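You operate a simulated robot arm through the tools that you are given. There is no shell and no other tool. Be economical: measure what you need, move in short steps, check, and stop when the job is done.

You run a simulated robot arm. Do the job below in one go: nothing can be reset, and whatever is moved stays where it is left.

## Task
Leak-test the plugged cover at 2 bar: blue strip if it passes, red tray if it leaks.
Fine: clamp it first; vent before you put the white plug back in its holder and unclamp.

Only the result counts: the job must be done as asked and must still hold three seconds after the hand-in. Knocking over, shifting, dropping, spilling or breaking anything else fails it. A push-on lid holds only when it is set on centred and level and pressed home; a screw cap is set on level and turned clockwise until tight.

## Robot
A 6-joint arm with a two-finger parallel gripper, fixed in place. Base frame: the origin is at the foot of the arm, x ahead of it, y to its left, z up; the work surface is at about z = 862. Readings come in mm, rad, newtons and seconds.
With the tool pointing down near the work surface it reaches from about 240 to 640 mm from the base axis. Its first joint turns from -1.152 to 1.152 rad. Payload 2.7 kg.
The tool frame sits at the grasp point between the pads (the TCP): z along the fingers, y along the line on which they close. The tips reach 23 mm beyond it. The gripper opens to 94 mm. The fingers are 38 mm wide and 10 mm thick; the gripper's body (54 by 96 mm) begins 39 mm behind the TCP.
Orientation is told as [roll, pitch, yaw] about the base's x, y, z axes, in that order, counted from this pose: with the fingers straight down and closing along the base's y, the tool's x points along the base's -x, its y along +y and its z along -z.

## Interface
- The arm moves only by the tool nudge_tool. Its argument "motion" is a list that holds one entry, the list of rows, each a list of 7 numbers: the shift along the tool's x, y, z in mm, then the turn, a rotation vector about the tool's x, y, z in rad, then the closure in counts, from 0 (fully open) to 255 (shut). In form: [[[x, y, z, rx, ry, rz, grip], ...]]. A call has 1 to 20 rows; each row shifts and turns the commanded pose from where the row before left it, along the tool's axes as they then stand. Each row takes 0.2 s and may step no farther than 50 mm and 0.15 rad from the row before; otherwise, or with a gripper value out of range, the whole call is refused. A pose out of reach is approached as far as the arm can. The call stops where the force on the tool passes 40 N (or 10 N more than at its start, if that is more) or the arm is blocked; 0.2 s more then pass. Each finger travels about 45 mm/s and halts on what it meets, pressing with about 39 N; the grip force reading is that of the motor and also rises with nothing between the fingers. The clock runs only during rows and for 0.2 s after the last one: add rows that do not move to give the fingers time. It gives the time, the measured TCP pose, the force on the tool (base axes), the opening and the grip force at its end, in the units of the frame above (readings bear some noise), with the torque about the TCP (base axes, N m) and any sound that the robot's microphone picked up, and new pictures: "views" is both (left out), scene, wrist or none.
- Cameras (640 x 400 px; columns grow to the right, rows downward): "scene" is fixed at [84.1, -434.6, 1412.7]; the picture's right is [0.71, -0.70, 0.00], its down [-0.36, -0.36, -0.86] and it looks along [0.61, 0.61, -0.51] (base axes); focal length 268 px, centre (320, 200). "wrist" rides on the gripper at [86, 16, -75] in the tool frame; the picture's right is [-0.18, 0.98, 0.00], its down [-0.58, -0.11, -0.81] and it looks along [-0.79, -0.15, 0.59] (tool axes); focal length 243 px, centre (320, 200). There is no depth. A picture from a camera that has moved, and an enlarged one, comes with that camera's place and axes in the base frame and with its lens.
- close_up(camera, box): a new picture of the part [left, top, right, bottom] of that camera's present view, enlarged. No time passes.
- job_done(): hands the job in; it is judged then, once.

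Go step by step. Nothing tells you positions but the pictures and the camera data: compare them with the known pose of the tool, close in by small moves and look again before you grip or let go. The budget is 120 turns and 200 pictures, counting those below and the enlarged ones. Unless the task says otherwise, let go and move clear before handing in, and close with one line.

The tools are called after "Call:" by a JSON object that holds its "name" and its "arguments". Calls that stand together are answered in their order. nudge_tool: Moves the arm, as the interface text tells. Its arguments: {"type":"object","properties":{"motion":{"type":"array","items":{"type":"array","items":{"type":"array","items":{"type":"number"}}}},"views":{"type":"string","enum":["both","scene","wrist","none"]}},"required":["motion"]} The other tools are called the same way: close_up (camera, box) takes an enlarged picture of a part of a camera's view; job_done () hands the job in.

At the start:

```text
time_s: 0.0
position: [317.9, 137.3, 1269.4]
ee_rot: [-0.001, -0.002, 0.0]
force: [-0.4, 0.0, -0.4]
torque: [-0.01, -0.03, 0.04]
grip_width: 93.7
finger_force: 0.0
```

scene: 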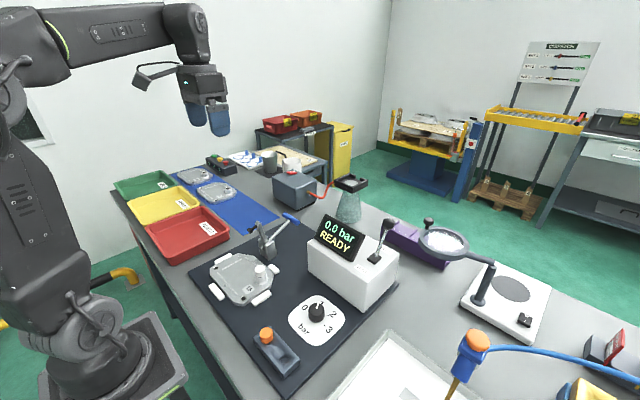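
wrist: 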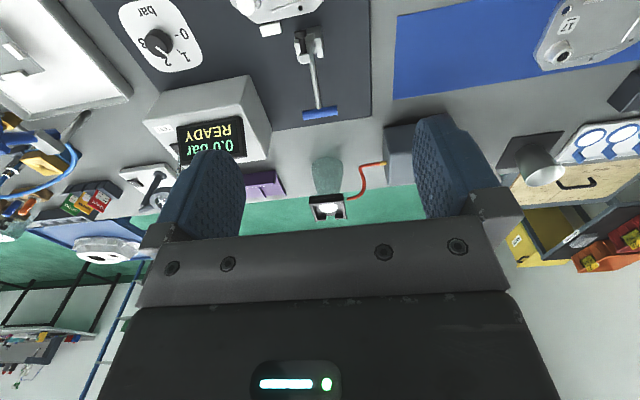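

I see a tester with a display, a knob, a toggle clamp, a cover on a fixture, and an orange-plugged holder. I'll enlarge the relevant parts first.

Call:
{"name": "close_up", "arguments": {"camera": "scene", "box": [190, 210, 410, 390]}}

Call:
{"name": "close_up", "arguments": {"camera": "scene", "box": [100, 140, 340, 270]}}

Call:
{"name": "close_up", "arguments": {"camera": "wrist", "box": [80, 0, 400, 200]}}

Call:
{"name": "close_up", "arguments": {"camera": "scene", "box": [340, 180, 640, 400]}}

```text
2.22 times, centred on (300, 300) of scene
camera zoom: at [84.1, -434.6, 1412.7], right [0.71, -0.7, 0.0], down [-0.36, -0.36, -0.86], along [0.61, 0.61, -0.51], focal length 594 px, centre (364, -22)
```

zoom: 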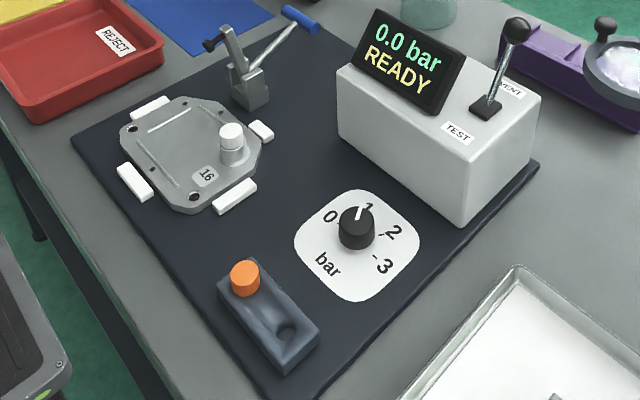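

```text
2.67 times, centred on (220, 205) of scene
camera zoom: at [84.1, -434.6, 1412.7], right [0.71, -0.7, 0.0], down [-0.36, -0.36, -0.86], along [0.61, 0.61, -0.51], focal length 713 px, centre (587, 187)
```

zoom: 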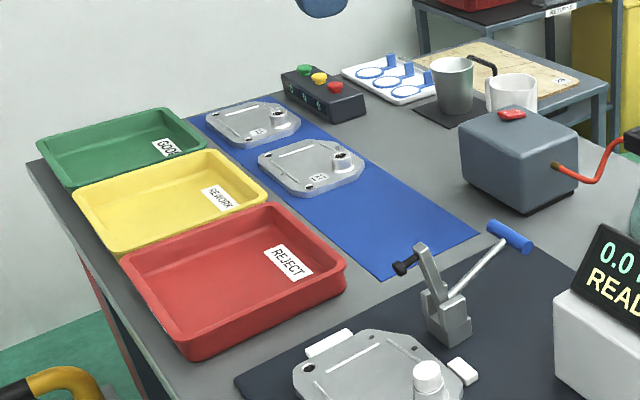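

```text
2.00 times, centred on (240, 100) of wrist
camera zoom: at [231.6, 152.5, 1344.7], right [0.18, 0.98, 0.0], down [0.58, -0.11, 0.81], along [0.79, -0.15, -0.59], focal length 485 px, centre (480, 400)
```

zoom: 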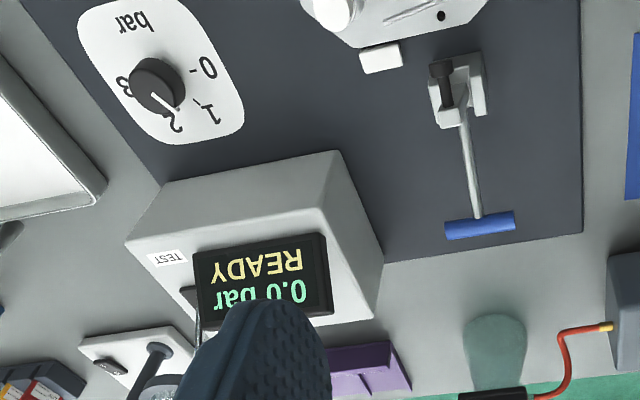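

```text
1.82 times, centred on (490, 290) of scene
camera zoom: at [84.1, -434.6, 1412.7], right [0.71, -0.7, 0.0], down [-0.36, -0.36, -0.86], along [0.61, 0.61, -0.51], focal length 486 px, centre (11, 36)
```

zoom: 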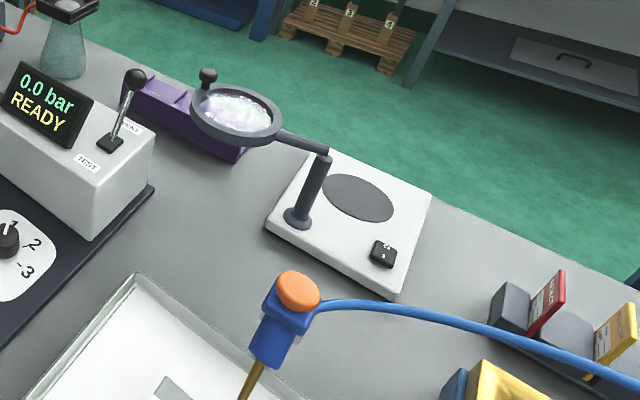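

The clamp is open (blue T-handle down at the back), the knob sits near 1–2, the lever leans to VENT, and the white plug is in cover 16. I'm moving over the knob side for a closer look.

Call:
{"name": "nudge_tool", "arguments": {"motion": [[[0, -41, 17, 0, 0, 0, 0], [0, -41, 17, 0, 0, 0, 0], [0, -41, 17, 0, 0, 0, 0], [0, -41, 17, 0, 0, 0, 0], [0, -41, 17, 0, 0, 0, 0], [0, -41, 17, 0, 0, 0, 0], [0, -41, 17, 0, 0, 0, 0]]], "views": "wrist"}}

```text
time_s: 1.6
position: [319.0, -149.7, 1148.9]
ee_rot: [0.001, -0.003, 0.001]
force: [-0.3, 0.1, 0.2]
torque: [0.0, 0.0, -0.01]
grip_width: 93.9
finger_force: 0.0
camera wrist: at [231.3, -135.4, 1224.4], right [0.18, 0.98, 0.0], down [0.58, -0.11, 0.81], along [0.79, -0.15, -0.59], focal length 243 px, centre (320, 200)
```

wrist: 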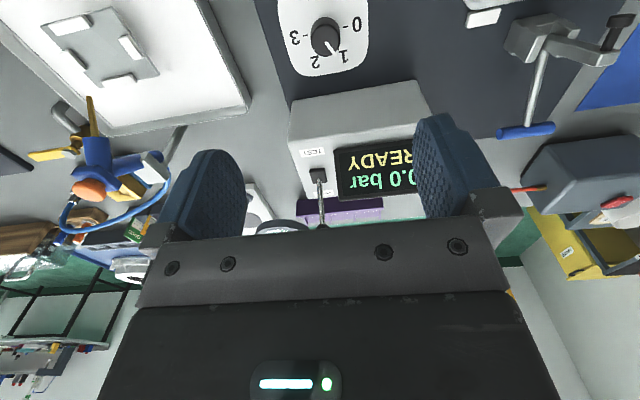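

Call:
{"name": "close_up", "arguments": {"camera": "wrist", "box": [260, 0, 420, 100]}}

Call:
{"name": "close_up", "arguments": {"camera": "wrist", "box": [450, 0, 640, 150]}}

Call:
{"name": "close_up", "arguments": {"camera": "scene", "box": [275, 270, 365, 360]}}

```text
4.00 times, centred on (340, 50) of wrist
camera zoom: at [231.3, -135.4, 1224.4], right [0.18, 0.98, 0.0], down [0.58, -0.11, 0.81], along [0.79, -0.15, -0.59], focal length 970 px, centre (240, 800)
```

zoom: 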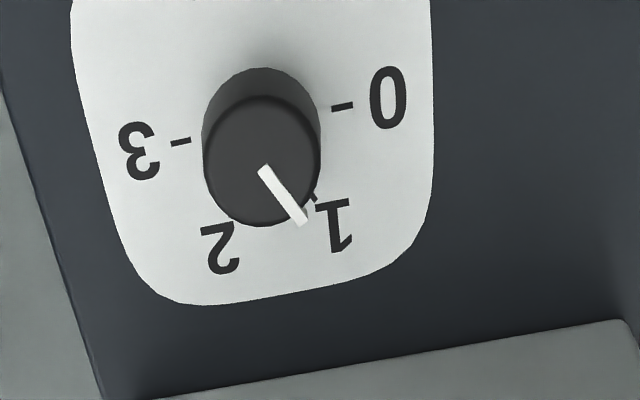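

```text
2.67 times, centred on (545, 75) of wrist
camera zoom: at [231.3, -135.4, 1224.4], right [0.18, 0.98, 0.0], down [0.58, -0.11, 0.81], along [0.79, -0.15, -0.59], focal length 647 px, centre (-280, 533)
```

zoom: 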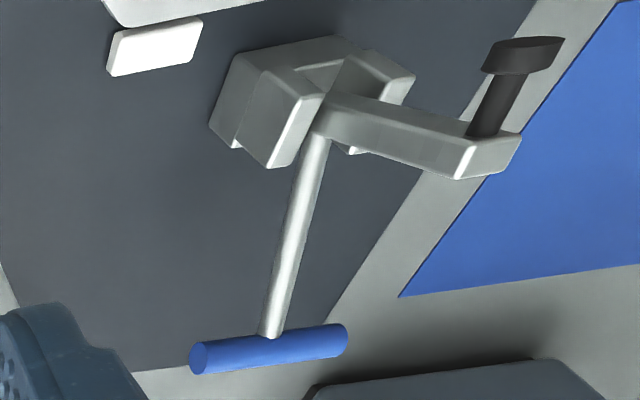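

```text
4.44 times, centred on (320, 315) of scene
camera zoom: at [84.1, -434.6, 1412.7], right [0.71, -0.7, 0.0], down [-0.36, -0.36, -0.86], along [0.61, 0.61, -0.51], focal length 1189 px, centre (320, -311)
```

zoom: 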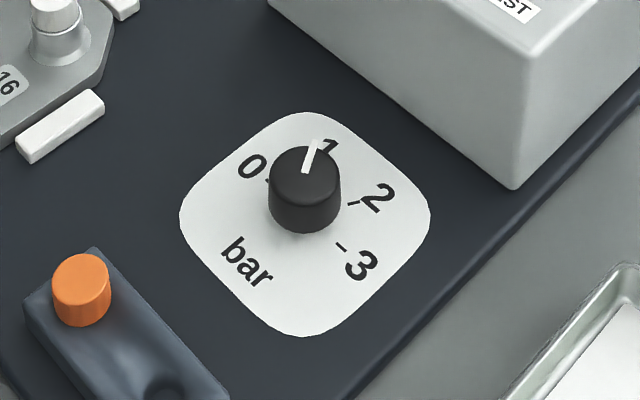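

The pointer is exactly at 1 (marks every 60°, knob axis about (351,-151)); 2 needs a 60° clockwise turn. The clamp comes first: its T-bar runs along y at about (512,122,932), so I go above it with the gripper turned 90°.

Call:
{"name": "nudge_tool", "arguments": {"motion": [[[-27.6, 35.4, 0, 0, 0, 0, 0], [-27.6, 35.4, 0, 0, 0, 0, 0], [-27.6, 35.4, 0, 0, 0, 0, 0], [-27.6, 35.4, 0, 0, 0, 0, 0], [-27.6, 35.4, 0, 0, 0, 0, 0], [-27.6, 35.4, 0, 0, 0, 0, 0], [-27.6, 35.4, 0, 0, 0, 0, 0], [0, 0, 0, 0, 0, 0.1428, 60], [0, 0, 0, 0, 0, 0.1428, 120], [0, 0, 0, 0, 0, 0.1428, 120], [0, 0, 0, 0, 0, 0.1428, 120], [0, 0, 0, 0, 0, 0.1428, 120], [0, 0, 0, 0, 0, 0.1428, 120], [0, 0, 0, 0, 0, 0.1428, 120], [0, 0, 0, 0, 0, 0.1428, 120], [0, 0, 0, 0, 0, 0.1428, 120], [0, 0, 0, 0, 0, 0.1428, 120], [0, 0, 0, 0, 0, 0.1428, 120]]]}}

```text
time_s: 5.4
position: [512.2, 99.1, 1150.9]
ee_rot: [0.003, 0.0, -1.573]
force: [0.3, 0.3, 0.2]
torque: [0.0, 0.0, -0.01]
grip_width: 49.8
finger_force: 0.1
camera wrist: at [528.0, 183.4, 1226.1], right [0.98, -0.19, 0.0], down [-0.11, -0.58, 0.81], along [-0.15, -0.79, -0.59], focal length 243 px, centre (320, 200)
```

scene: 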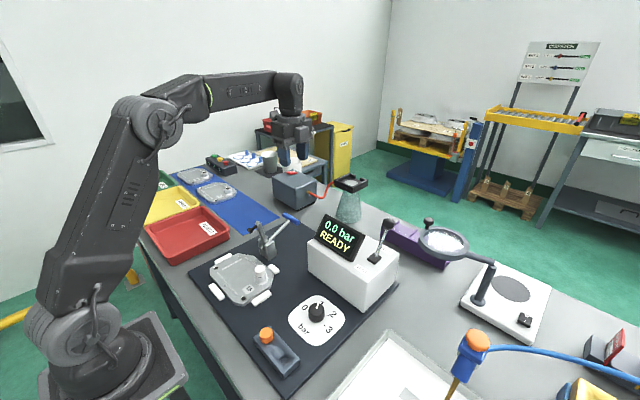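
wrist: 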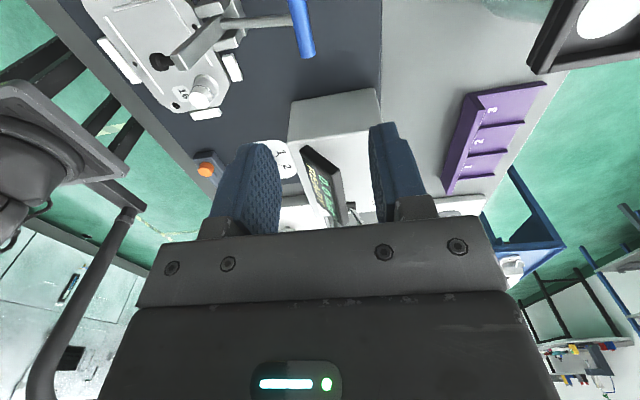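

Call:
{"name": "close_up", "arguments": {"camera": "wrist", "box": [80, 0, 340, 160]}}

Call:
{"name": "close_up", "arguments": {"camera": "scene", "box": [225, 195, 315, 265]}}

```text
2.46 times, centred on (210, 80) of wrist
camera zoom: at [528.0, 183.4, 1226.1], right [0.98, -0.19, 0.0], down [-0.11, -0.58, 0.81], along [-0.15, -0.79, -0.59], focal length 597 px, centre (591, 495)
```

zoom: 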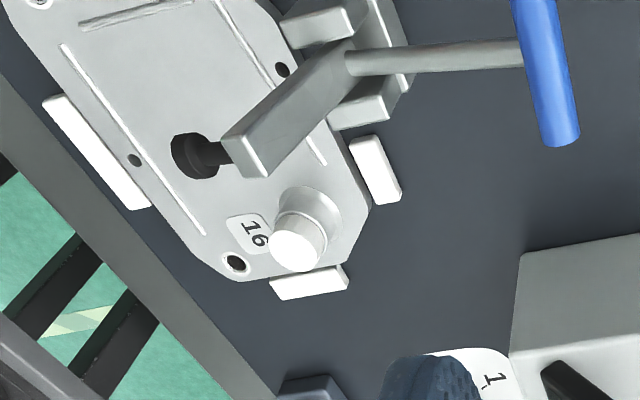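

```text
5.71 times, centred on (270, 230) of scene
camera zoom: at [84.1, -434.6, 1412.7], right [0.71, -0.7, 0.0], down [-0.36, -0.36, -0.86], along [0.61, 0.61, -0.51], focal length 1528 px, centre (606, 29)
```

zoom: 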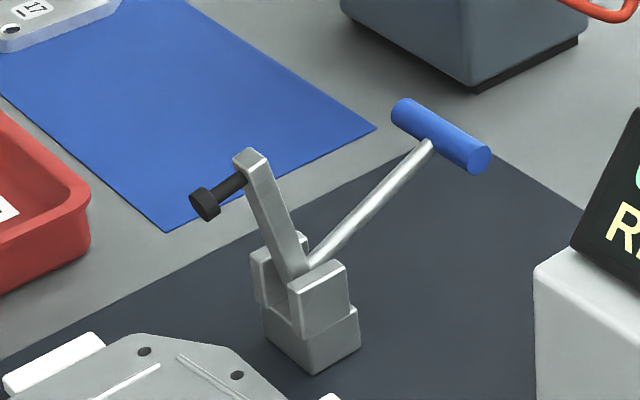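

Refined: clamp pivot about (405,104,905), T-bar centre about (494,104,948). I'll descend above the near half of the bar and look.

Call:
{"name": "nudge_tool", "arguments": {"motion": [[[-7, -6, 45, 0, 0, 0, 120], [-7, -6, 45, 0, 0, 0, 120], [-6, -6, 45, 0, 0, 0, 120]]]}}

Call:
{"name": "close_up", "arguments": {"camera": "scene", "box": [225, 165, 335, 265]}}

```text
time_s: 6.2
position: [493.3, 79.1, 1016.4]
ee_rot: [0.002, -0.001, -1.571]
force: [0.3, 0.8, 0.2]
torque: [0.0, 0.0, -0.01]
grip_width: 49.4
finger_force: 0.1
camera wrist: at [509.8, 162.1, 1090.6], right [0.98, -0.18, 0.0], down [-0.11, -0.58, 0.81], along [-0.15, -0.79, -0.59], focal length 243 px, centre (320, 200)
```

scene: 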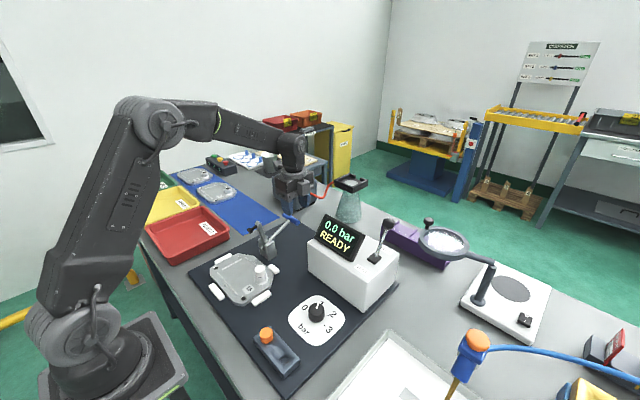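
wrist: 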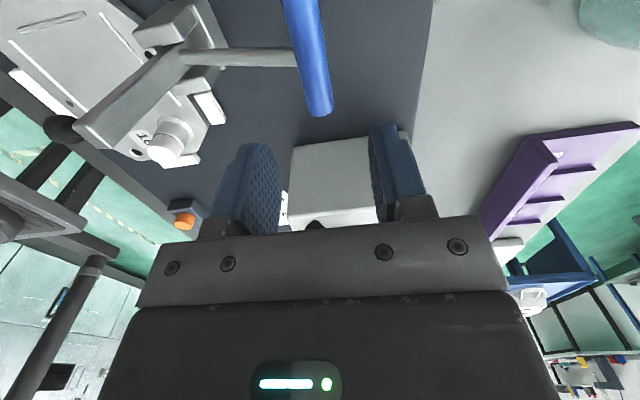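

```text
4.00 times, centred on (280, 215) of scene
camera zoom: at [84.1, -434.6, 1412.7], right [0.71, -0.7, 0.0], down [-0.36, -0.36, -0.86], along [0.61, 0.61, -0.51], focal length 1070 px, centre (480, 140)
```

zoom: 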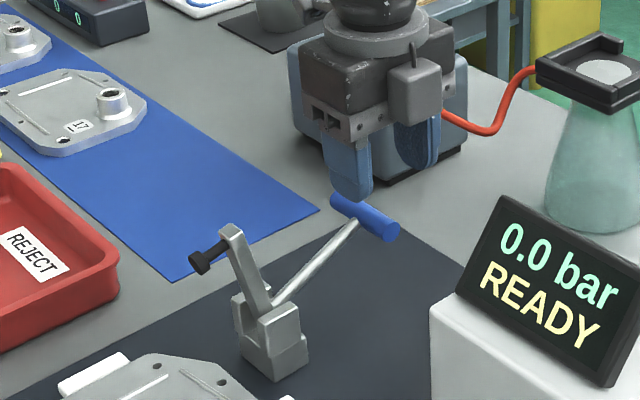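

The bar lines up under the fingers. I'll go down and close on it.

Call:
{"name": "nudge_tool", "arguments": {"motion": [[[0, -1, 23, 0, 0, 0, 120], [0, -1, 23, 0, 0, 0, 120], [0, 0, 22, 0, 0, 0, 120], [0, 0, 0, 0, 0, 0, 120]]]}}

Call:
{"name": "close_up", "arguments": {"camera": "scene", "box": [225, 165, 335, 265]}}

```text
time_s: 7.2
position: [491.3, 79.2, 947.0]
ee_rot: [0.001, 0.0, -1.571]
force: [0.4, 0.3, -0.4]
torque: [0.02, 0.0, -0.02]
grip_width: 49.8
finger_force: 0.0
camera wrist: at [507.9, 162.9, 1022.6], right [0.98, -0.18, 0.0], down [-0.11, -0.58, 0.81], along [-0.15, -0.79, -0.59], focal length 243 px, centre (320, 200)
```

scene: 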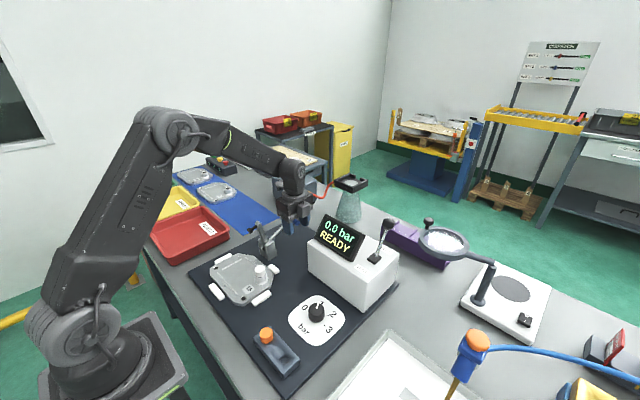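
wrist: 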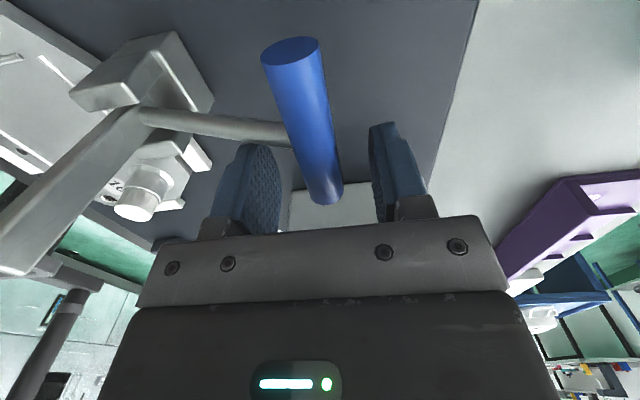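

```text
4.00 times, centred on (280, 215) of scene
camera zoom: at [84.1, -434.6, 1412.7], right [0.71, -0.7, 0.0], down [-0.36, -0.36, -0.86], along [0.61, 0.61, -0.51], focal length 1070 px, centre (480, 140)
```

zoom: 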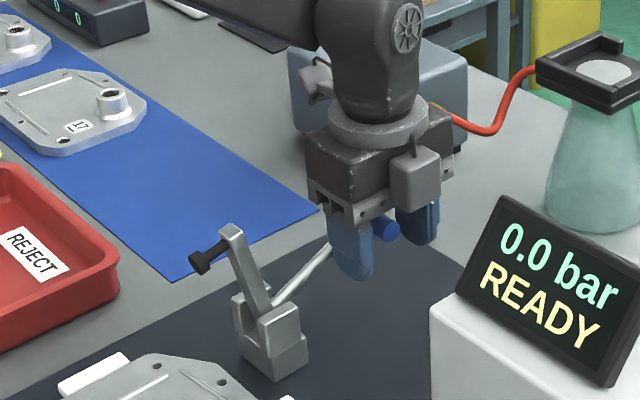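

Call:
{"name": "nudge_tool", "arguments": {"motion": [[[0, 0, 0, 0, 0, 0, 255], [0, 0, 0, 0, 0, 0, 255], [0, 0, 0, 0, 0, 0, 255], [0, 0, 0, 0, 0, 0, 255]]], "views": "wrist"}}

```text
time_s: 8.2
position: [493.9, 78.8, 948.0]
ee_rot: [0.006, 0.0, -1.57]
force: [17.3, -0.6, 4.8]
torque: [-0.09, 0.04, -0.11]
grip_width: 16.7
finger_force: 45.1
camera wrist: at [509.2, 162.8, 1024.2], right [0.98, -0.18, 0.01], down [-0.11, -0.58, 0.81], along [-0.14, -0.79, -0.59], focal length 243 px, centre (320, 200)
```

wrist: 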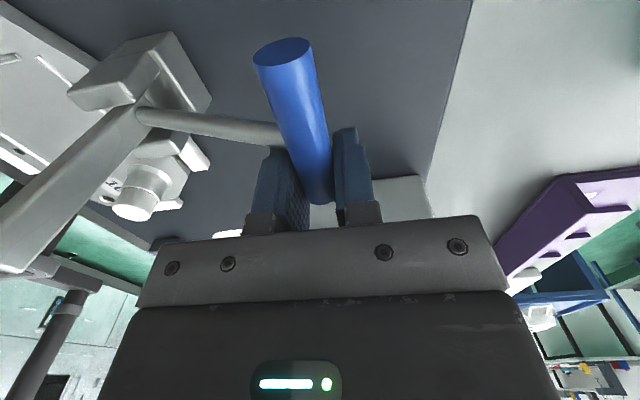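

Gripped (16.7 mm). Now I swing it up along the arc about the pivot.

Call:
{"name": "nudge_tool", "arguments": {"motion": [[[0, -2, -7, 0, 0, 0, 255], [0, -4, -7, 0, 0, 0, 255], [0, -5, -7, 0, 0, 0, 255], [0, -6, -6, 0, 0, 0, 255]]], "views": "scene"}}

```text
time_s: 9.2
position: [476.8, 77.7, 975.5]
ee_rot: [0.007, 0.0, -1.571]
force: [16.8, -7.5, 10.9]
torque: [0.05, -0.21, -0.11]
grip_width: 16.6
finger_force: 44.4
```

scene: 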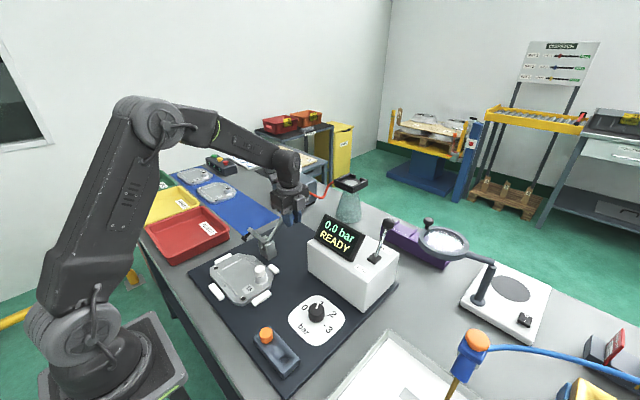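

The clamp arm is coming down along with it. Continuing along the arc.

Call:
{"name": "nudge_tool", "arguments": {"motion": [[[0, -6, -6, 0, 0, 0, 255], [0, -6.5, -5.5, 0, 0, 0, 255], [0, -7, -5, 0, 0, 0, 255], [0, -8, -4, 0, 0, 0, 255], [0, -8, -3.5, 0, 0, 0, 255]]], "views": "scene"}}

Call:
{"name": "close_up", "arguments": {"camera": "scene", "box": [205, 165, 335, 295]}}

```text
time_s: 10.4
position: [438.8, 77.2, 999.2]
ee_rot: [0.007, 0.001, -1.571]
force: [10.9, -11.0, 21.8]
torque: [0.35, -0.13, -0.02]
grip_width: 16.3
finger_force: 44.7
```

scene: 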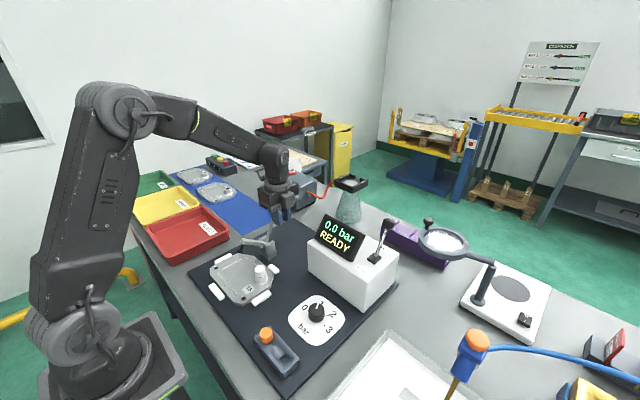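

```text
3.08 times, centred on (270, 230) of scene
camera zoom: at [84.1, -435.0, 1412.6], right [0.71, -0.7, 0.0], down [-0.36, -0.36, -0.86], along [0.61, 0.61, -0.51], focal length 823 px, centre (474, 108)
```

zoom: 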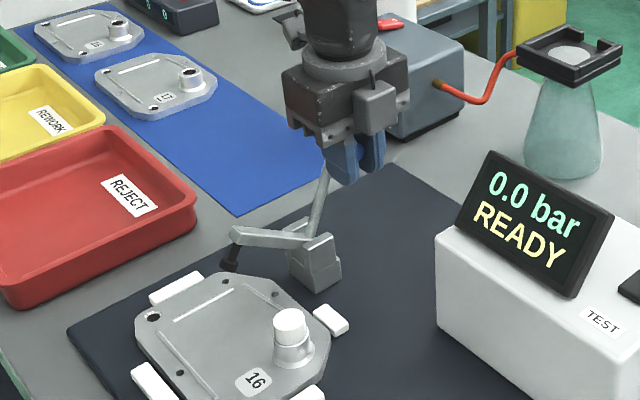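

Call:
{"name": "nudge_tool", "arguments": {"motion": [[[0, -8, -4, 0, 0, 0, 255], [0, -8, -2.5, 0, 0, 0, 255], [0, -8, -1, 0, 0, 0, 255]]], "views": "scene"}}

Call:
{"name": "close_up", "arguments": {"camera": "scene", "box": [205, 165, 335, 295]}}

```text
time_s: 11.2
position: [416.4, 78.2, 1005.8]
ee_rot: [-0.002, -0.001, -1.572]
force: [3.6, -7.5, 10.3]
torque: [0.28, -0.15, 0.0]
grip_width: 16.5
finger_force: 45.2
```

scene: 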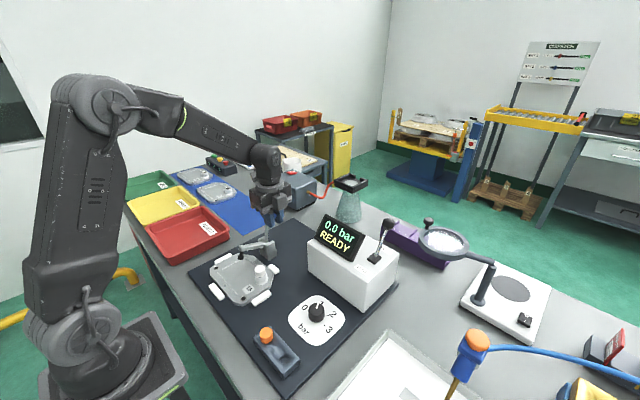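

```text
3.08 times, centred on (270, 230) of scene
camera zoom: at [84.0, -434.9, 1412.7], right [0.71, -0.7, 0.0], down [-0.36, -0.36, -0.86], along [0.61, 0.61, -0.51], focal length 823 px, centre (474, 108)
```

zoom: 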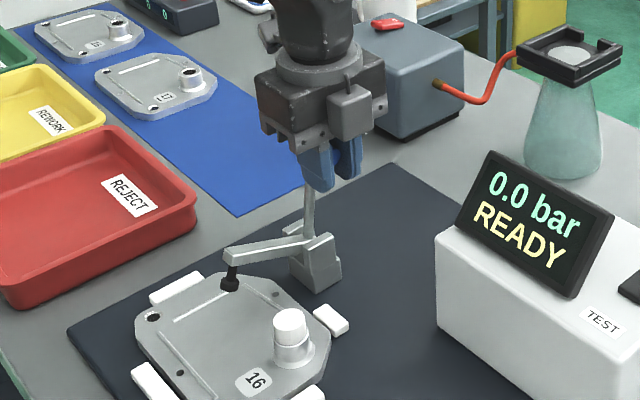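

The pad is almost on the cover. I'll continue in smaller steps until it stops.

Call:
{"name": "nudge_tool", "arguments": {"motion": [[[0, -5, 0, 0, 0, 0, 255], [0, -5, 0, 0, 0, 0, 255], [0, -5, 0.5, 0, 0, 0, 255], [0, -5, 1, 0, 0, 0, 255]]], "views": "scene"}}

Call:
{"name": "close_up", "arguments": {"camera": "scene", "box": [205, 165, 335, 295]}}

```text
time_s: 12.2
position: [395.8, 78.2, 1005.5]
ee_rot: [0.004, 0.0, -1.57]
force: [-0.8, -6.9, 16.2]
torque: [-0.25, -0.13, 0.06]
grip_width: 16.3
finger_force: 44.7
```

scene: 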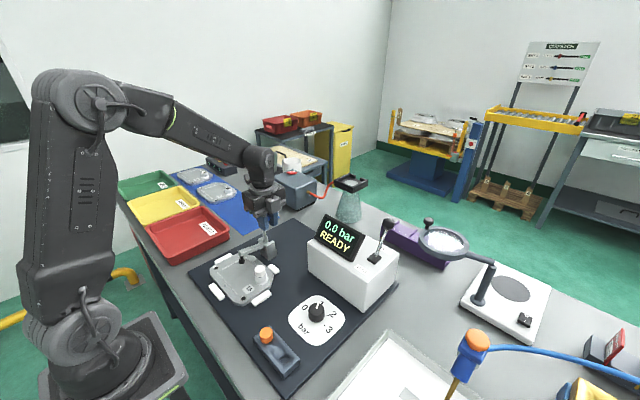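

```text
3.08 times, centred on (270, 230) of scene
camera zoom: at [83.9, -434.9, 1412.7], right [0.71, -0.7, 0.0], down [-0.36, -0.36, -0.86], along [0.61, 0.61, -0.51], focal length 823 px, centre (474, 108)
```

zoom: 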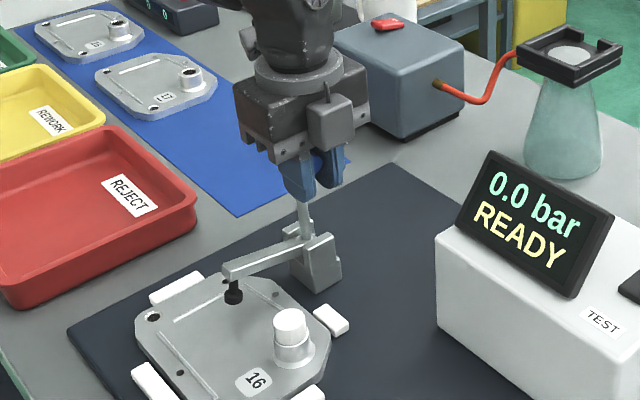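

Call:
{"name": "nudge_tool", "arguments": {"motion": [[[0, -4, 0, 0, 0, 0, 255], [0, -4, 0.5, 0, 0, 0, 255], [0, -4, 1, 0, 0, 0, 255]]], "views": "none"}}

Call:
{"name": "close_up", "arguments": {"camera": "scene", "box": [205, 225, 295, 305]}}

```text
time_s: 13.0
position: [382.8, 78.1, 1003.7]
ee_rot: [0.001, 0.0, -1.571]
force: [-2.1, -8.9, 13.9]
torque: [0.35, -0.17, 0.05]
grip_width: 16.4
finger_force: 45.0
```

```text
5.00 times, centred on (250, 265) of scene
camera zoom: at [83.8, -434.9, 1412.7], right [0.71, -0.7, 0.0], down [-0.36, -0.36, -0.86], along [0.61, 0.61, -0.51], focal length 1337 px, centre (670, -125)
```

zoom: 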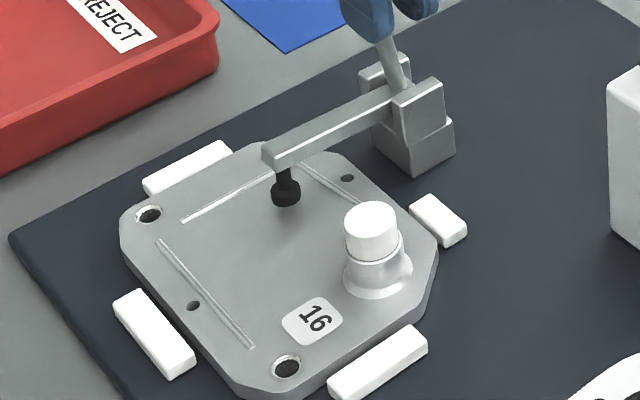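

Call:
{"name": "nudge_tool", "arguments": {"motion": [[[0, -3, 0.5, 0, 0, 0, 255], [0, -3, 0.7, 0, 0, 0, 255], [0, -3, 0.8, 0, 0, 0, 255]]], "views": "none"}}

Call:
{"name": "close_up", "arguments": {"camera": "scene", "box": [205, 225, 295, 305]}}

```text
time_s: 13.8
position: [376.5, 77.2, 1001.6]
ee_rot: [0.006, 0.0, -1.57]
force: [22.8, -5.6, -0.8]
torque: [-0.64, 0.15, -0.19]
grip_width: 16.3
finger_force: 44.7
```

```text
5.00 times, centred on (250, 265) of scene
camera zoom: at [84.8, -434.8, 1412.6], right [0.71, -0.7, 0.0], down [-0.36, -0.36, -0.86], along [0.61, 0.61, -0.51], focal length 1337 px, centre (670, -125)
```

zoom: 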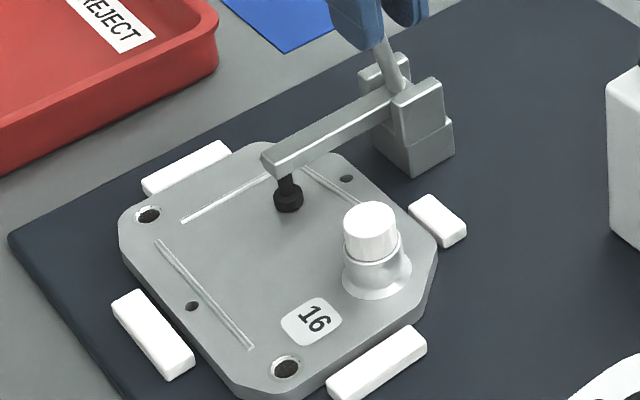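

It meets resistance. One slightly firmer push to be sure it is home.

Call:
{"name": "nudge_tool", "arguments": {"motion": [[[0, -2, 0.7, 0, 0, 0, 255], [0, -1.5, 0.5, 0, 0, 0, 255], [0, 0, 0, 0, 0, 0, 255]]], "views": "none"}}

Call:
{"name": "close_up", "arguments": {"camera": "scene", "box": [205, 225, 295, 305]}}

```text
time_s: 14.3
position: [376.1, 78.5, 1003.2]
ee_rot: [0.017, 0.001, -1.57]
force: [13.1, -1.3, -9.2]
torque: [-0.24, 0.0, -0.21]
grip_width: 16.5
finger_force: 44.7
stopped in row 2: the force on the tool passed its limit at 42 N (the readings are from after the stop); the commanded pose is now the measured one
```

```text
5.00 times, centred on (250, 265) of scene
camera zoom: at [84.6, -434.6, 1412.7], right [0.71, -0.7, 0.0], down [-0.36, -0.36, -0.86], along [0.61, 0.61, -0.51], focal length 1337 px, centre (670, -125)
```

zoom: 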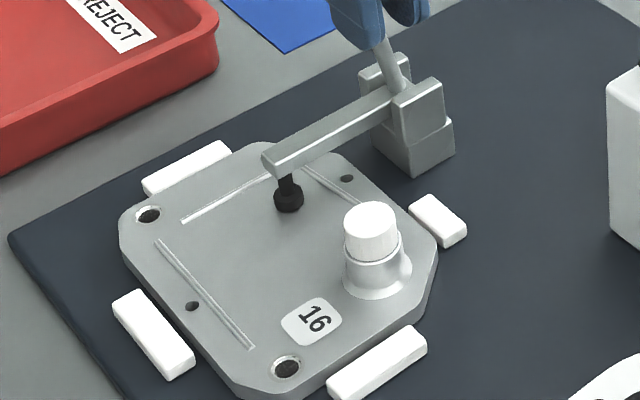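

Home at its stop. I release, rise, and check that it stays clamped.

Call:
{"name": "nudge_tool", "arguments": {"motion": [[[0, 0, 0, 0, 0, 0, 190], [0, 0, 0, 0, 0, 0, 140], [0, 0, 0, 0, 0, 0, 140], [0, 0, -40, 0, 0, 0, 140], [0, 0, -40, 0, 0, 0, 140], [0, 0, -30, 0, 0, 0, 140]]]}}

Call:
{"name": "close_up", "arguments": {"camera": "scene", "box": [205, 195, 315, 305]}}

```text
time_s: 15.7
position: [373.8, 76.6, 1112.0]
ee_rot: [0.013, 0.003, -1.572]
force: [0.5, -0.1, -0.1]
torque: [0.0, 0.02, 0.0]
grip_width: 42.7
finger_force: 0.0
camera wrist: at [388.5, 162.5, 1188.1], right [0.98, -0.18, 0.01], down [-0.12, -0.58, 0.8], along [-0.14, -0.79, -0.59], focal length 243 px, centre (320, 200)
```

scene: 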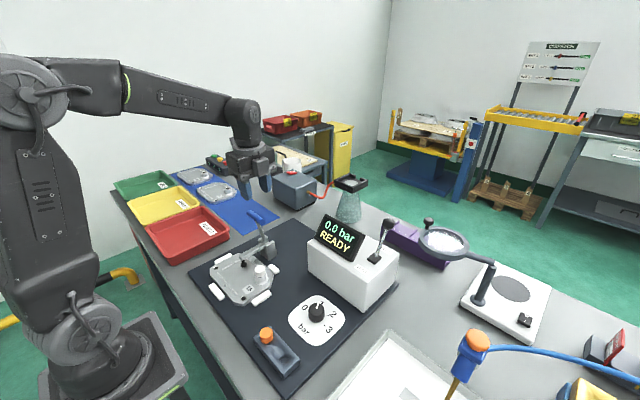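
wrist: 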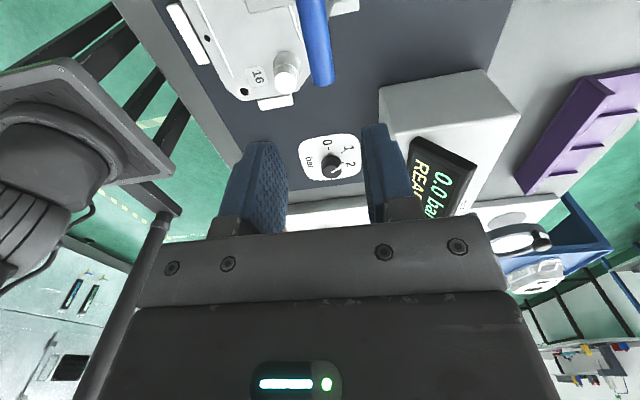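

```text
3.64 times, centred on (260, 250) of scene
camera zoom: at [84.1, -434.6, 1412.7], right [0.71, -0.7, 0.0], down [-0.36, -0.36, -0.86], along [0.61, 0.61, -0.51], focal length 973 px, centre (538, 18)
```

zoom: 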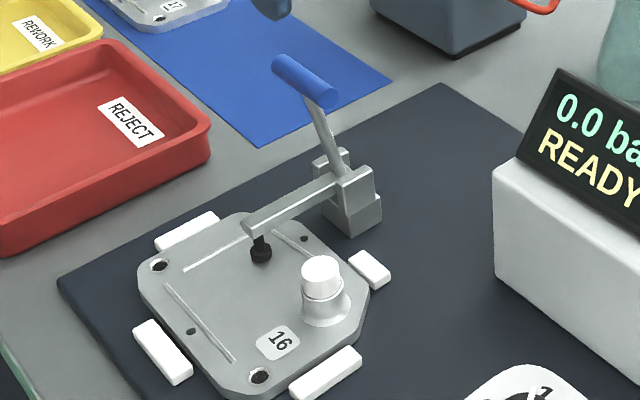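

Clamped. Next I turn the wrist back and go above the knob.

Call:
{"name": "nudge_tool", "arguments": {"motion": [[[0, 0, 0, 0, 0, -0.1428, 120], [0, 0, 0, 0, 0, -0.1428, 120], [0, 0, 0, 0, 0, -0.1428, 120], [0, 0, 0, 0, 0, -0.1428, 120], [0, 0, 0, 0, 0, -0.1428, 120], [0, 0, 0, 0, 0, -0.1428, 120], [0, 0, 0, 0, 0, -0.1428, 120], [0, 0, 0, 0, 0, -0.1428, 120], [0, 0, 0, 0, 0, -0.1428, 120], [0, 0, 0, 0, 0, -0.1428, 120], [0, 0, 0, 0, 0, -0.1428, 120], [3.8, -38, 5, 0, 0, 0, 120], [3.8, -38, 10, 0, 0, 0, 120], [3.8, -38, 16, 0, 0, 0, 120], [3.8, -38, 20, 0, 0, 0, 120], [3.8, -38, 20, 0, 0, 0, 120], [3.8, -38, 20, 0, 0, 0, 120]]]}}

```text
time_s: 19.3
position: [352.8, -150.7, 1020.4]
ee_rot: [0.001, -0.015, 0.001]
force: [0.4, -0.4, -0.3]
torque: [0.02, -0.01, 0.02]
grip_width: 49.9
finger_force: 0.1
camera wrist: at [265.4, -136.2, 1094.4], right [0.18, 0.98, 0.0], down [0.57, -0.11, 0.81], along [0.8, -0.15, -0.58], focal length 243 px, centre (320, 200)
```

scene: 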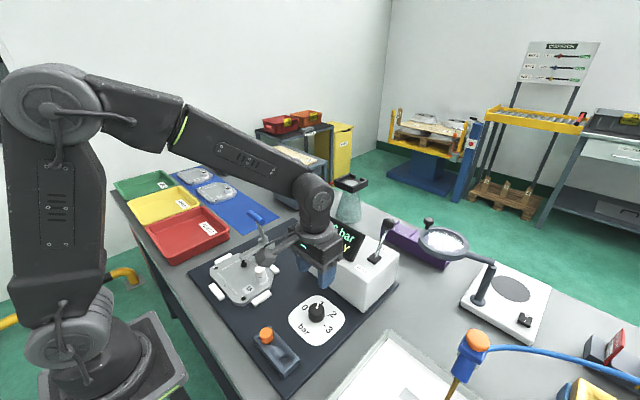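
wrist: 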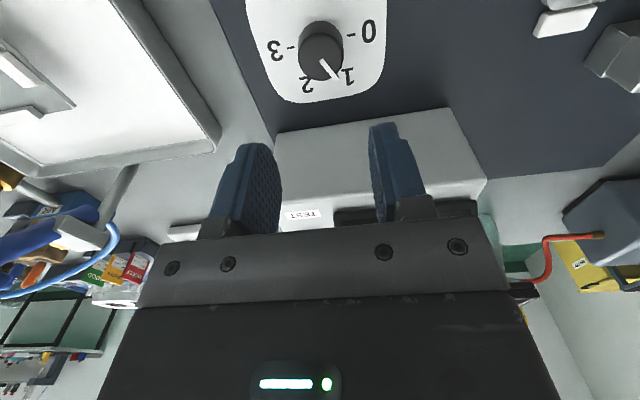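

Call:
{"name": "nudge_tool", "arguments": {"motion": [[[2.8, 0, 0, 0, 0.015, 0, 120], [0, 0, 35, 0, 0, 0, 120], [0, 0, 35, 0, 0, 0, 120], [0, 0, 20, 0, 0, 0, 120], [0, 0, 0, 0, 0, 0, 120]]], "views": "wrist"}}

Call:
{"name": "close_up", "arguments": {"camera": "scene", "box": [265, 250, 365, 350]}}

```text
time_s: 20.5
position: [350.0, -149.5, 930.7]
ee_rot: [0.0, 0.001, 0.001]
force: [0.6, 0.8, -0.1]
torque: [0.0, -0.02, 0.01]
grip_width: 49.6
finger_force: 0.1
camera wrist: at [263.2, -135.1, 1005.6], right [0.18, 0.98, 0.0], down [0.58, -0.11, 0.81], along [0.79, -0.15, -0.59], focal length 243 px, centre (320, 200)
```

wrist: 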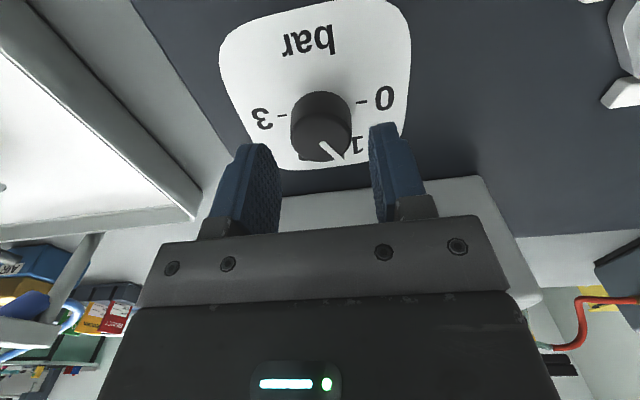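

```text
4.00 times, centred on (315, 300) of scene
camera zoom: at [84.1, -434.6, 1412.7], right [0.71, -0.7, 0.0], down [-0.36, -0.36, -0.86], along [0.61, 0.61, -0.51], focal length 1070 px, centre (340, -200)
```

zoom: 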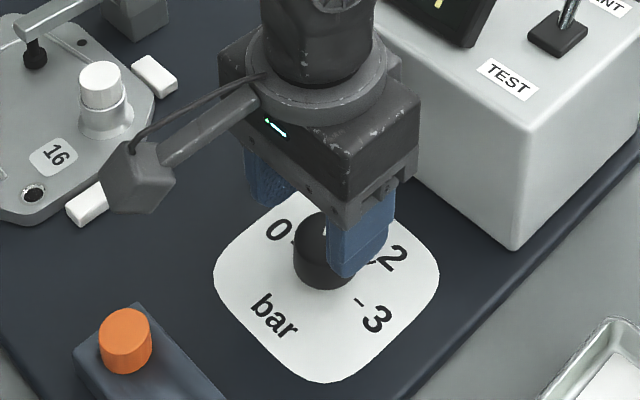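

Call:
{"name": "nudge_tool", "arguments": {"motion": [[[-1.5, 0, 17, 0, 0, 0, 120], [0, 0, 16, 0, 0, 0, 120], [0, 0, 0, 0, 0, 0, 120], [0, 0, 0, 0, 0, 0, 255], [0, 0, 0, 0, 0, 0, 255], [0, 0, 0, 0, 0, 0, 255]]], "views": "wrist"}}

```text
time_s: 21.9
position: [352.1, -149.3, 897.9]
ee_rot: [0.0, 0.001, -0.001]
force: [-1.2, -10.3, -6.5]
torque: [-0.27, -0.19, -0.04]
grip_width: 36.8
finger_force: 45.1
camera wrist: at [265.1, -135.4, 973.2], right [0.18, 0.98, 0.0], down [0.58, -0.11, 0.81], along [0.79, -0.15, -0.59], focal length 243 px, centre (320, 200)
```

wrist: 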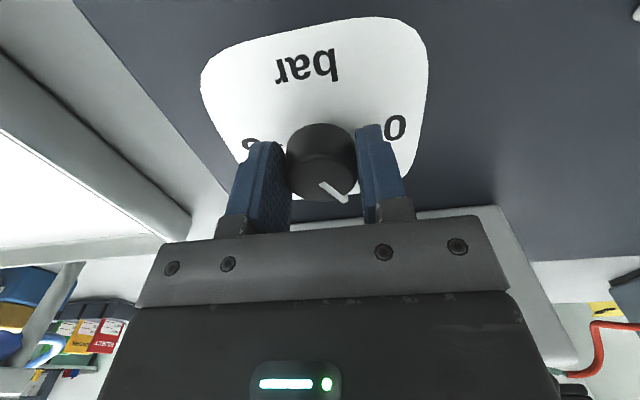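

Gripped. I turn 60° clockwise (seen from above).

Call:
{"name": "nudge_tool", "arguments": {"motion": [[[0, 0, 0, 0, 0, 0.105, 255], [0, 0, 0, 0, 0, 0.105, 255], [0, 0, 0, 0, 0, 0.105, 255], [0, 0, 0, 0, 0, 0.105, 255], [0, 0, 0, 0, 0, 0.105, 255], [0, 0, 0, 0, 0, 0.105, 255], [0, 0, 0, 0, 0, 0.105, 255], [0, 0, 0, 0, 0, 0.105, 255], [0, 0, 0, 0, 0, 0.105, 255], [0, 0, 0, 0, 0, 0.102, 255], [0, 0, 0, 0, 0, 0, 255]]], "views": "wrist"}}

Call:
{"name": "close_up", "arguments": {"camera": "wrist", "box": [240, 80, 400, 230]}}

```text
time_s: 23.9
position: [354.0, -146.9, 897.8]
ee_rot: [0.005, 0.0, -0.944]
force: [1.7, 6.6, -1.4]
torque: [0.16, -0.02, -0.01]
grip_width: 36.9
finger_force: 45.1
stopped in row 10: the force on the tool passed its limit at 40 N (the readings are from after the stop); the commanded pose is now the measured one
camera wrist: at [314.9, -69.6, 973.1], right [0.9, 0.43, 0.0], down [0.25, -0.54, 0.81], along [0.35, -0.73, -0.59], focal length 243 px, centre (320, 200)
```

wrist: 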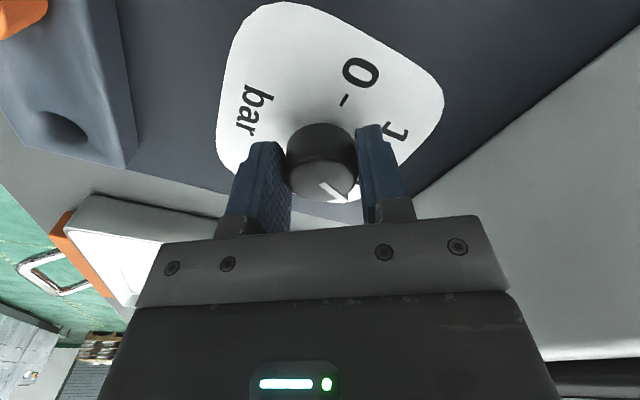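

```text
2.67 times, centred on (320, 155) of wrist
camera zoom: at [314.9, -69.6, 973.1], right [0.9, 0.43, 0.0], down [0.25, -0.54, 0.81], along [0.35, -0.73, -0.59], focal length 647 px, centre (320, 320)
```

zoom: 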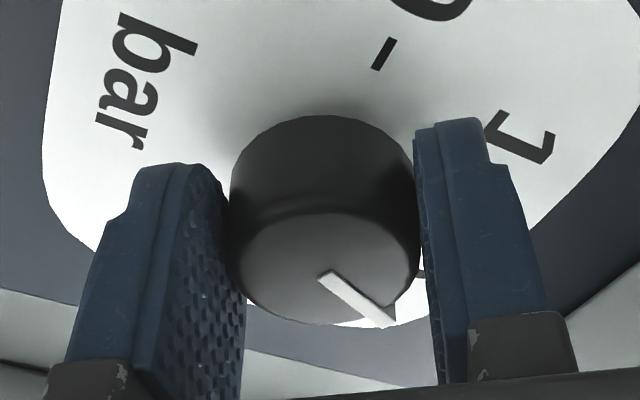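

Almost there (54°). I finish the remaining 6°.

Call:
{"name": "nudge_tool", "arguments": {"motion": [[[0, 0, 0, 0, 0, 0.035, 255], [0, 0, 0, 0, 0, 0.035, 255], [0, 0, 0, 0, 0, 0.035, 255], [0, 0, 0, 0, 0, 0, 255]]], "views": "none"}}

Call:
{"name": "close_up", "arguments": {"camera": "wrist", "box": [240, 80, 400, 230]}}

```text
time_s: 24.9
position: [352.8, -147.2, 898.5]
ee_rot: [0.005, -0.002, -1.049]
force: [13.2, 19.6, -7.5]
torque: [0.51, -0.32, 0.07]
grip_width: 37.0
finger_force: 45.3
```

```text
2.67 times, centred on (320, 155) of wrist
camera zoom: at [323.7, -65.9, 973.1], right [0.94, 0.33, 0.0], down [0.19, -0.56, 0.81], along [0.27, -0.76, -0.59], focal length 647 px, centre (320, 320)
```

zoom: 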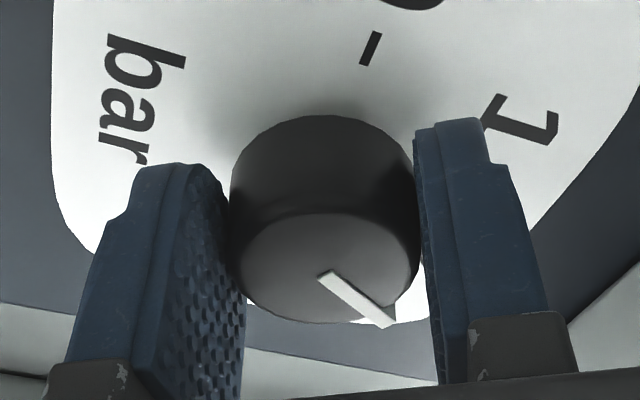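

Turned the full 60°. I release, rise, and check the pointer against the 2 mark.

Call:
{"name": "nudge_tool", "arguments": {"motion": [[[0, 0, 0, 0, 0, 0, 190], [0, 0, 0, 0, 0, 0, 130], [0, 0, 0, 0, 0, 0, 130], [0, 0, -40, 0, 0, 0, 130], [0, 0, -45, 0, 0, 0, 130], [0, 0, -45, 0, 0, 0, 130], [0, 0, -45, 0, 0, 0, 130], [0, 0, 0, 0, 0, 0, 130]]], "views": "wrist"}}

Call:
{"name": "close_up", "arguments": {"camera": "wrist", "box": [260, 0, 420, 100]}}

Call:
{"name": "close_up", "arguments": {"camera": "scene", "box": [275, 270, 365, 360]}}

```text
time_s: 26.8
position: [352.0, -147.7, 1074.4]
ee_rot: [0.004, 0.0, -1.049]
force: [-0.4, -0.2, 0.7]
torque: [-0.02, 0.0, -0.05]
grip_width: 46.3
finger_force: 0.0
camera wrist: at [322.4, -66.4, 1149.7], right [0.94, 0.33, 0.0], down [0.19, -0.56, 0.81], along [0.27, -0.76, -0.59], focal length 243 px, centre (320, 200)
```

wrist: 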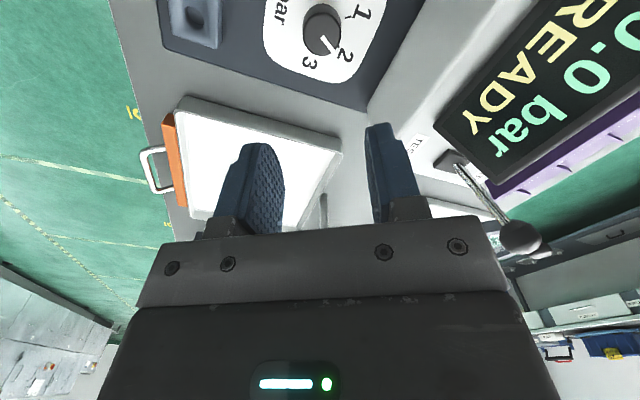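

```text
4.00 times, centred on (340, 50) of wrist
camera zoom: at [322.4, -66.4, 1149.7], right [0.94, 0.33, 0.0], down [0.19, -0.56, 0.81], along [0.27, -0.76, -0.59], focal length 970 px, centre (240, 800)
```

zoom: 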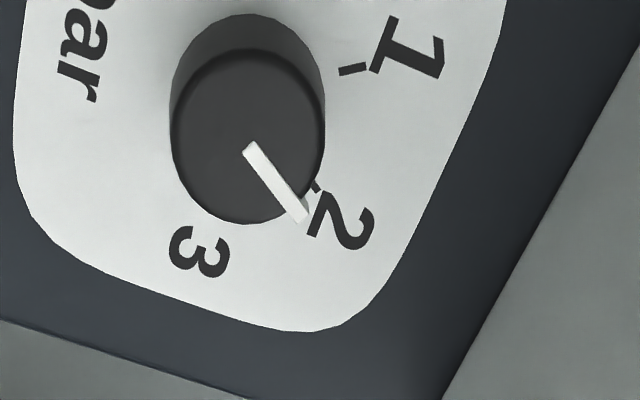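

```text
4.44 times, centred on (320, 315) of scene
camera zoom: at [84.1, -434.6, 1412.7], right [0.71, -0.7, 0.0], down [-0.36, -0.36, -0.86], along [0.61, 0.61, -0.51], focal length 1189 px, centre (320, -311)
```

zoom: 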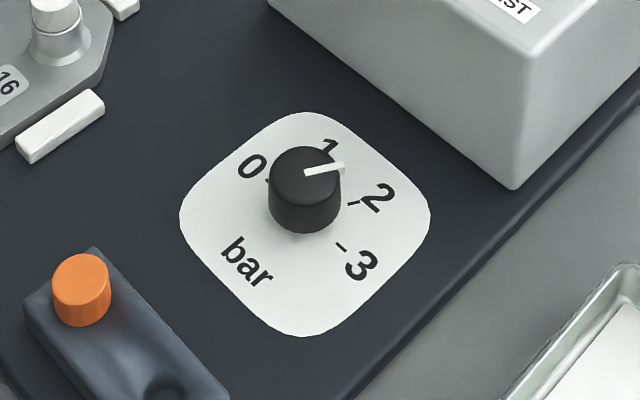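

The pointer sits on 2. Now the test lever: its ball is at about (551,-189,1053), leaning to VENT (+x). I turn the wrist back and go above it.

Call:
{"name": "nudge_tool", "arguments": {"motion": [[[0, 0, -10, 0, 0, -0.15, 130], [0, 0, -10, 0, 0, -0.15, 130], [0, 0, -10, 0, 0, -0.15, 130], [0, 0, -10, 0, 0, -0.15, 130], [0, 0, -10, 0, 0, -0.15, 130], [0, 0, -10, 0, 0, -0.15, 130], [0, 0, 0, 0, 0, -0.149, 130], [-45, -10, 0, 0, 0, 0, 130], [-45, -10, 0, 0, 0, 0, 130], [-45, -10, 0, 0, 0, 0, 130], [-45, -10, 0, 0, 0, 0, 130], [-10, -1, 0, 0, 0, 0, 130], [0, 0, 0, 0, 0, 0, 130]]]}}

Call:
{"name": "close_up", "arguments": {"camera": "scene", "box": [310, 170, 450, 290]}}

```text
time_s: 29.6
position: [542.5, -189.9, 1133.4]
ee_rot: [0.003, -0.004, -0.002]
force: [0.3, 0.1, 0.0]
torque: [0.02, 0.0, 0.02]
grip_width: 46.2
finger_force: 0.0
camera wrist: at [454.9, -175.7, 1208.2], right [0.19, 0.98, 0.0], down [0.58, -0.11, 0.81], along [0.79, -0.15, -0.59], focal length 243 px, centre (320, 200)
```

scene: 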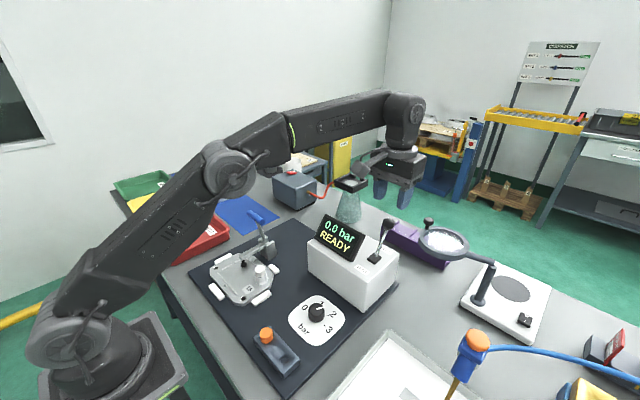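
wrist: 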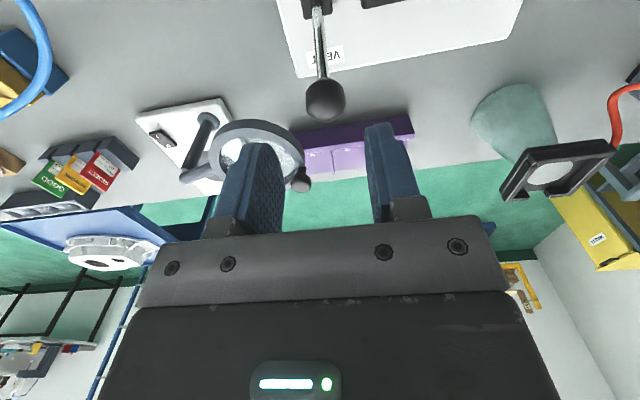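

```text
3.33 times, centred on (380, 230) of scene
camera zoom: at [84.1, -434.6, 1412.7], right [0.71, -0.7, 0.0], down [-0.36, -0.36, -0.86], along [0.61, 0.61, -0.51], focal length 892 px, centre (120, 100)
```

zoom: 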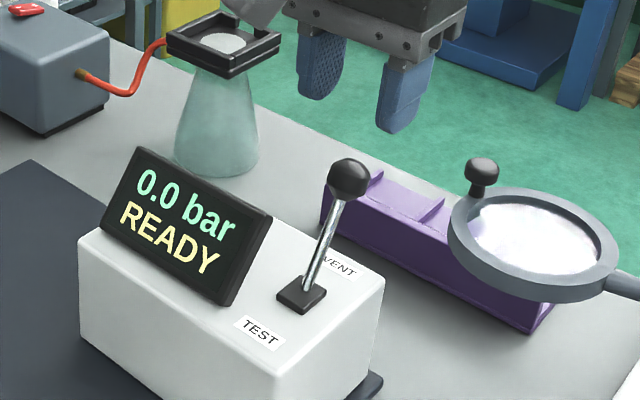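

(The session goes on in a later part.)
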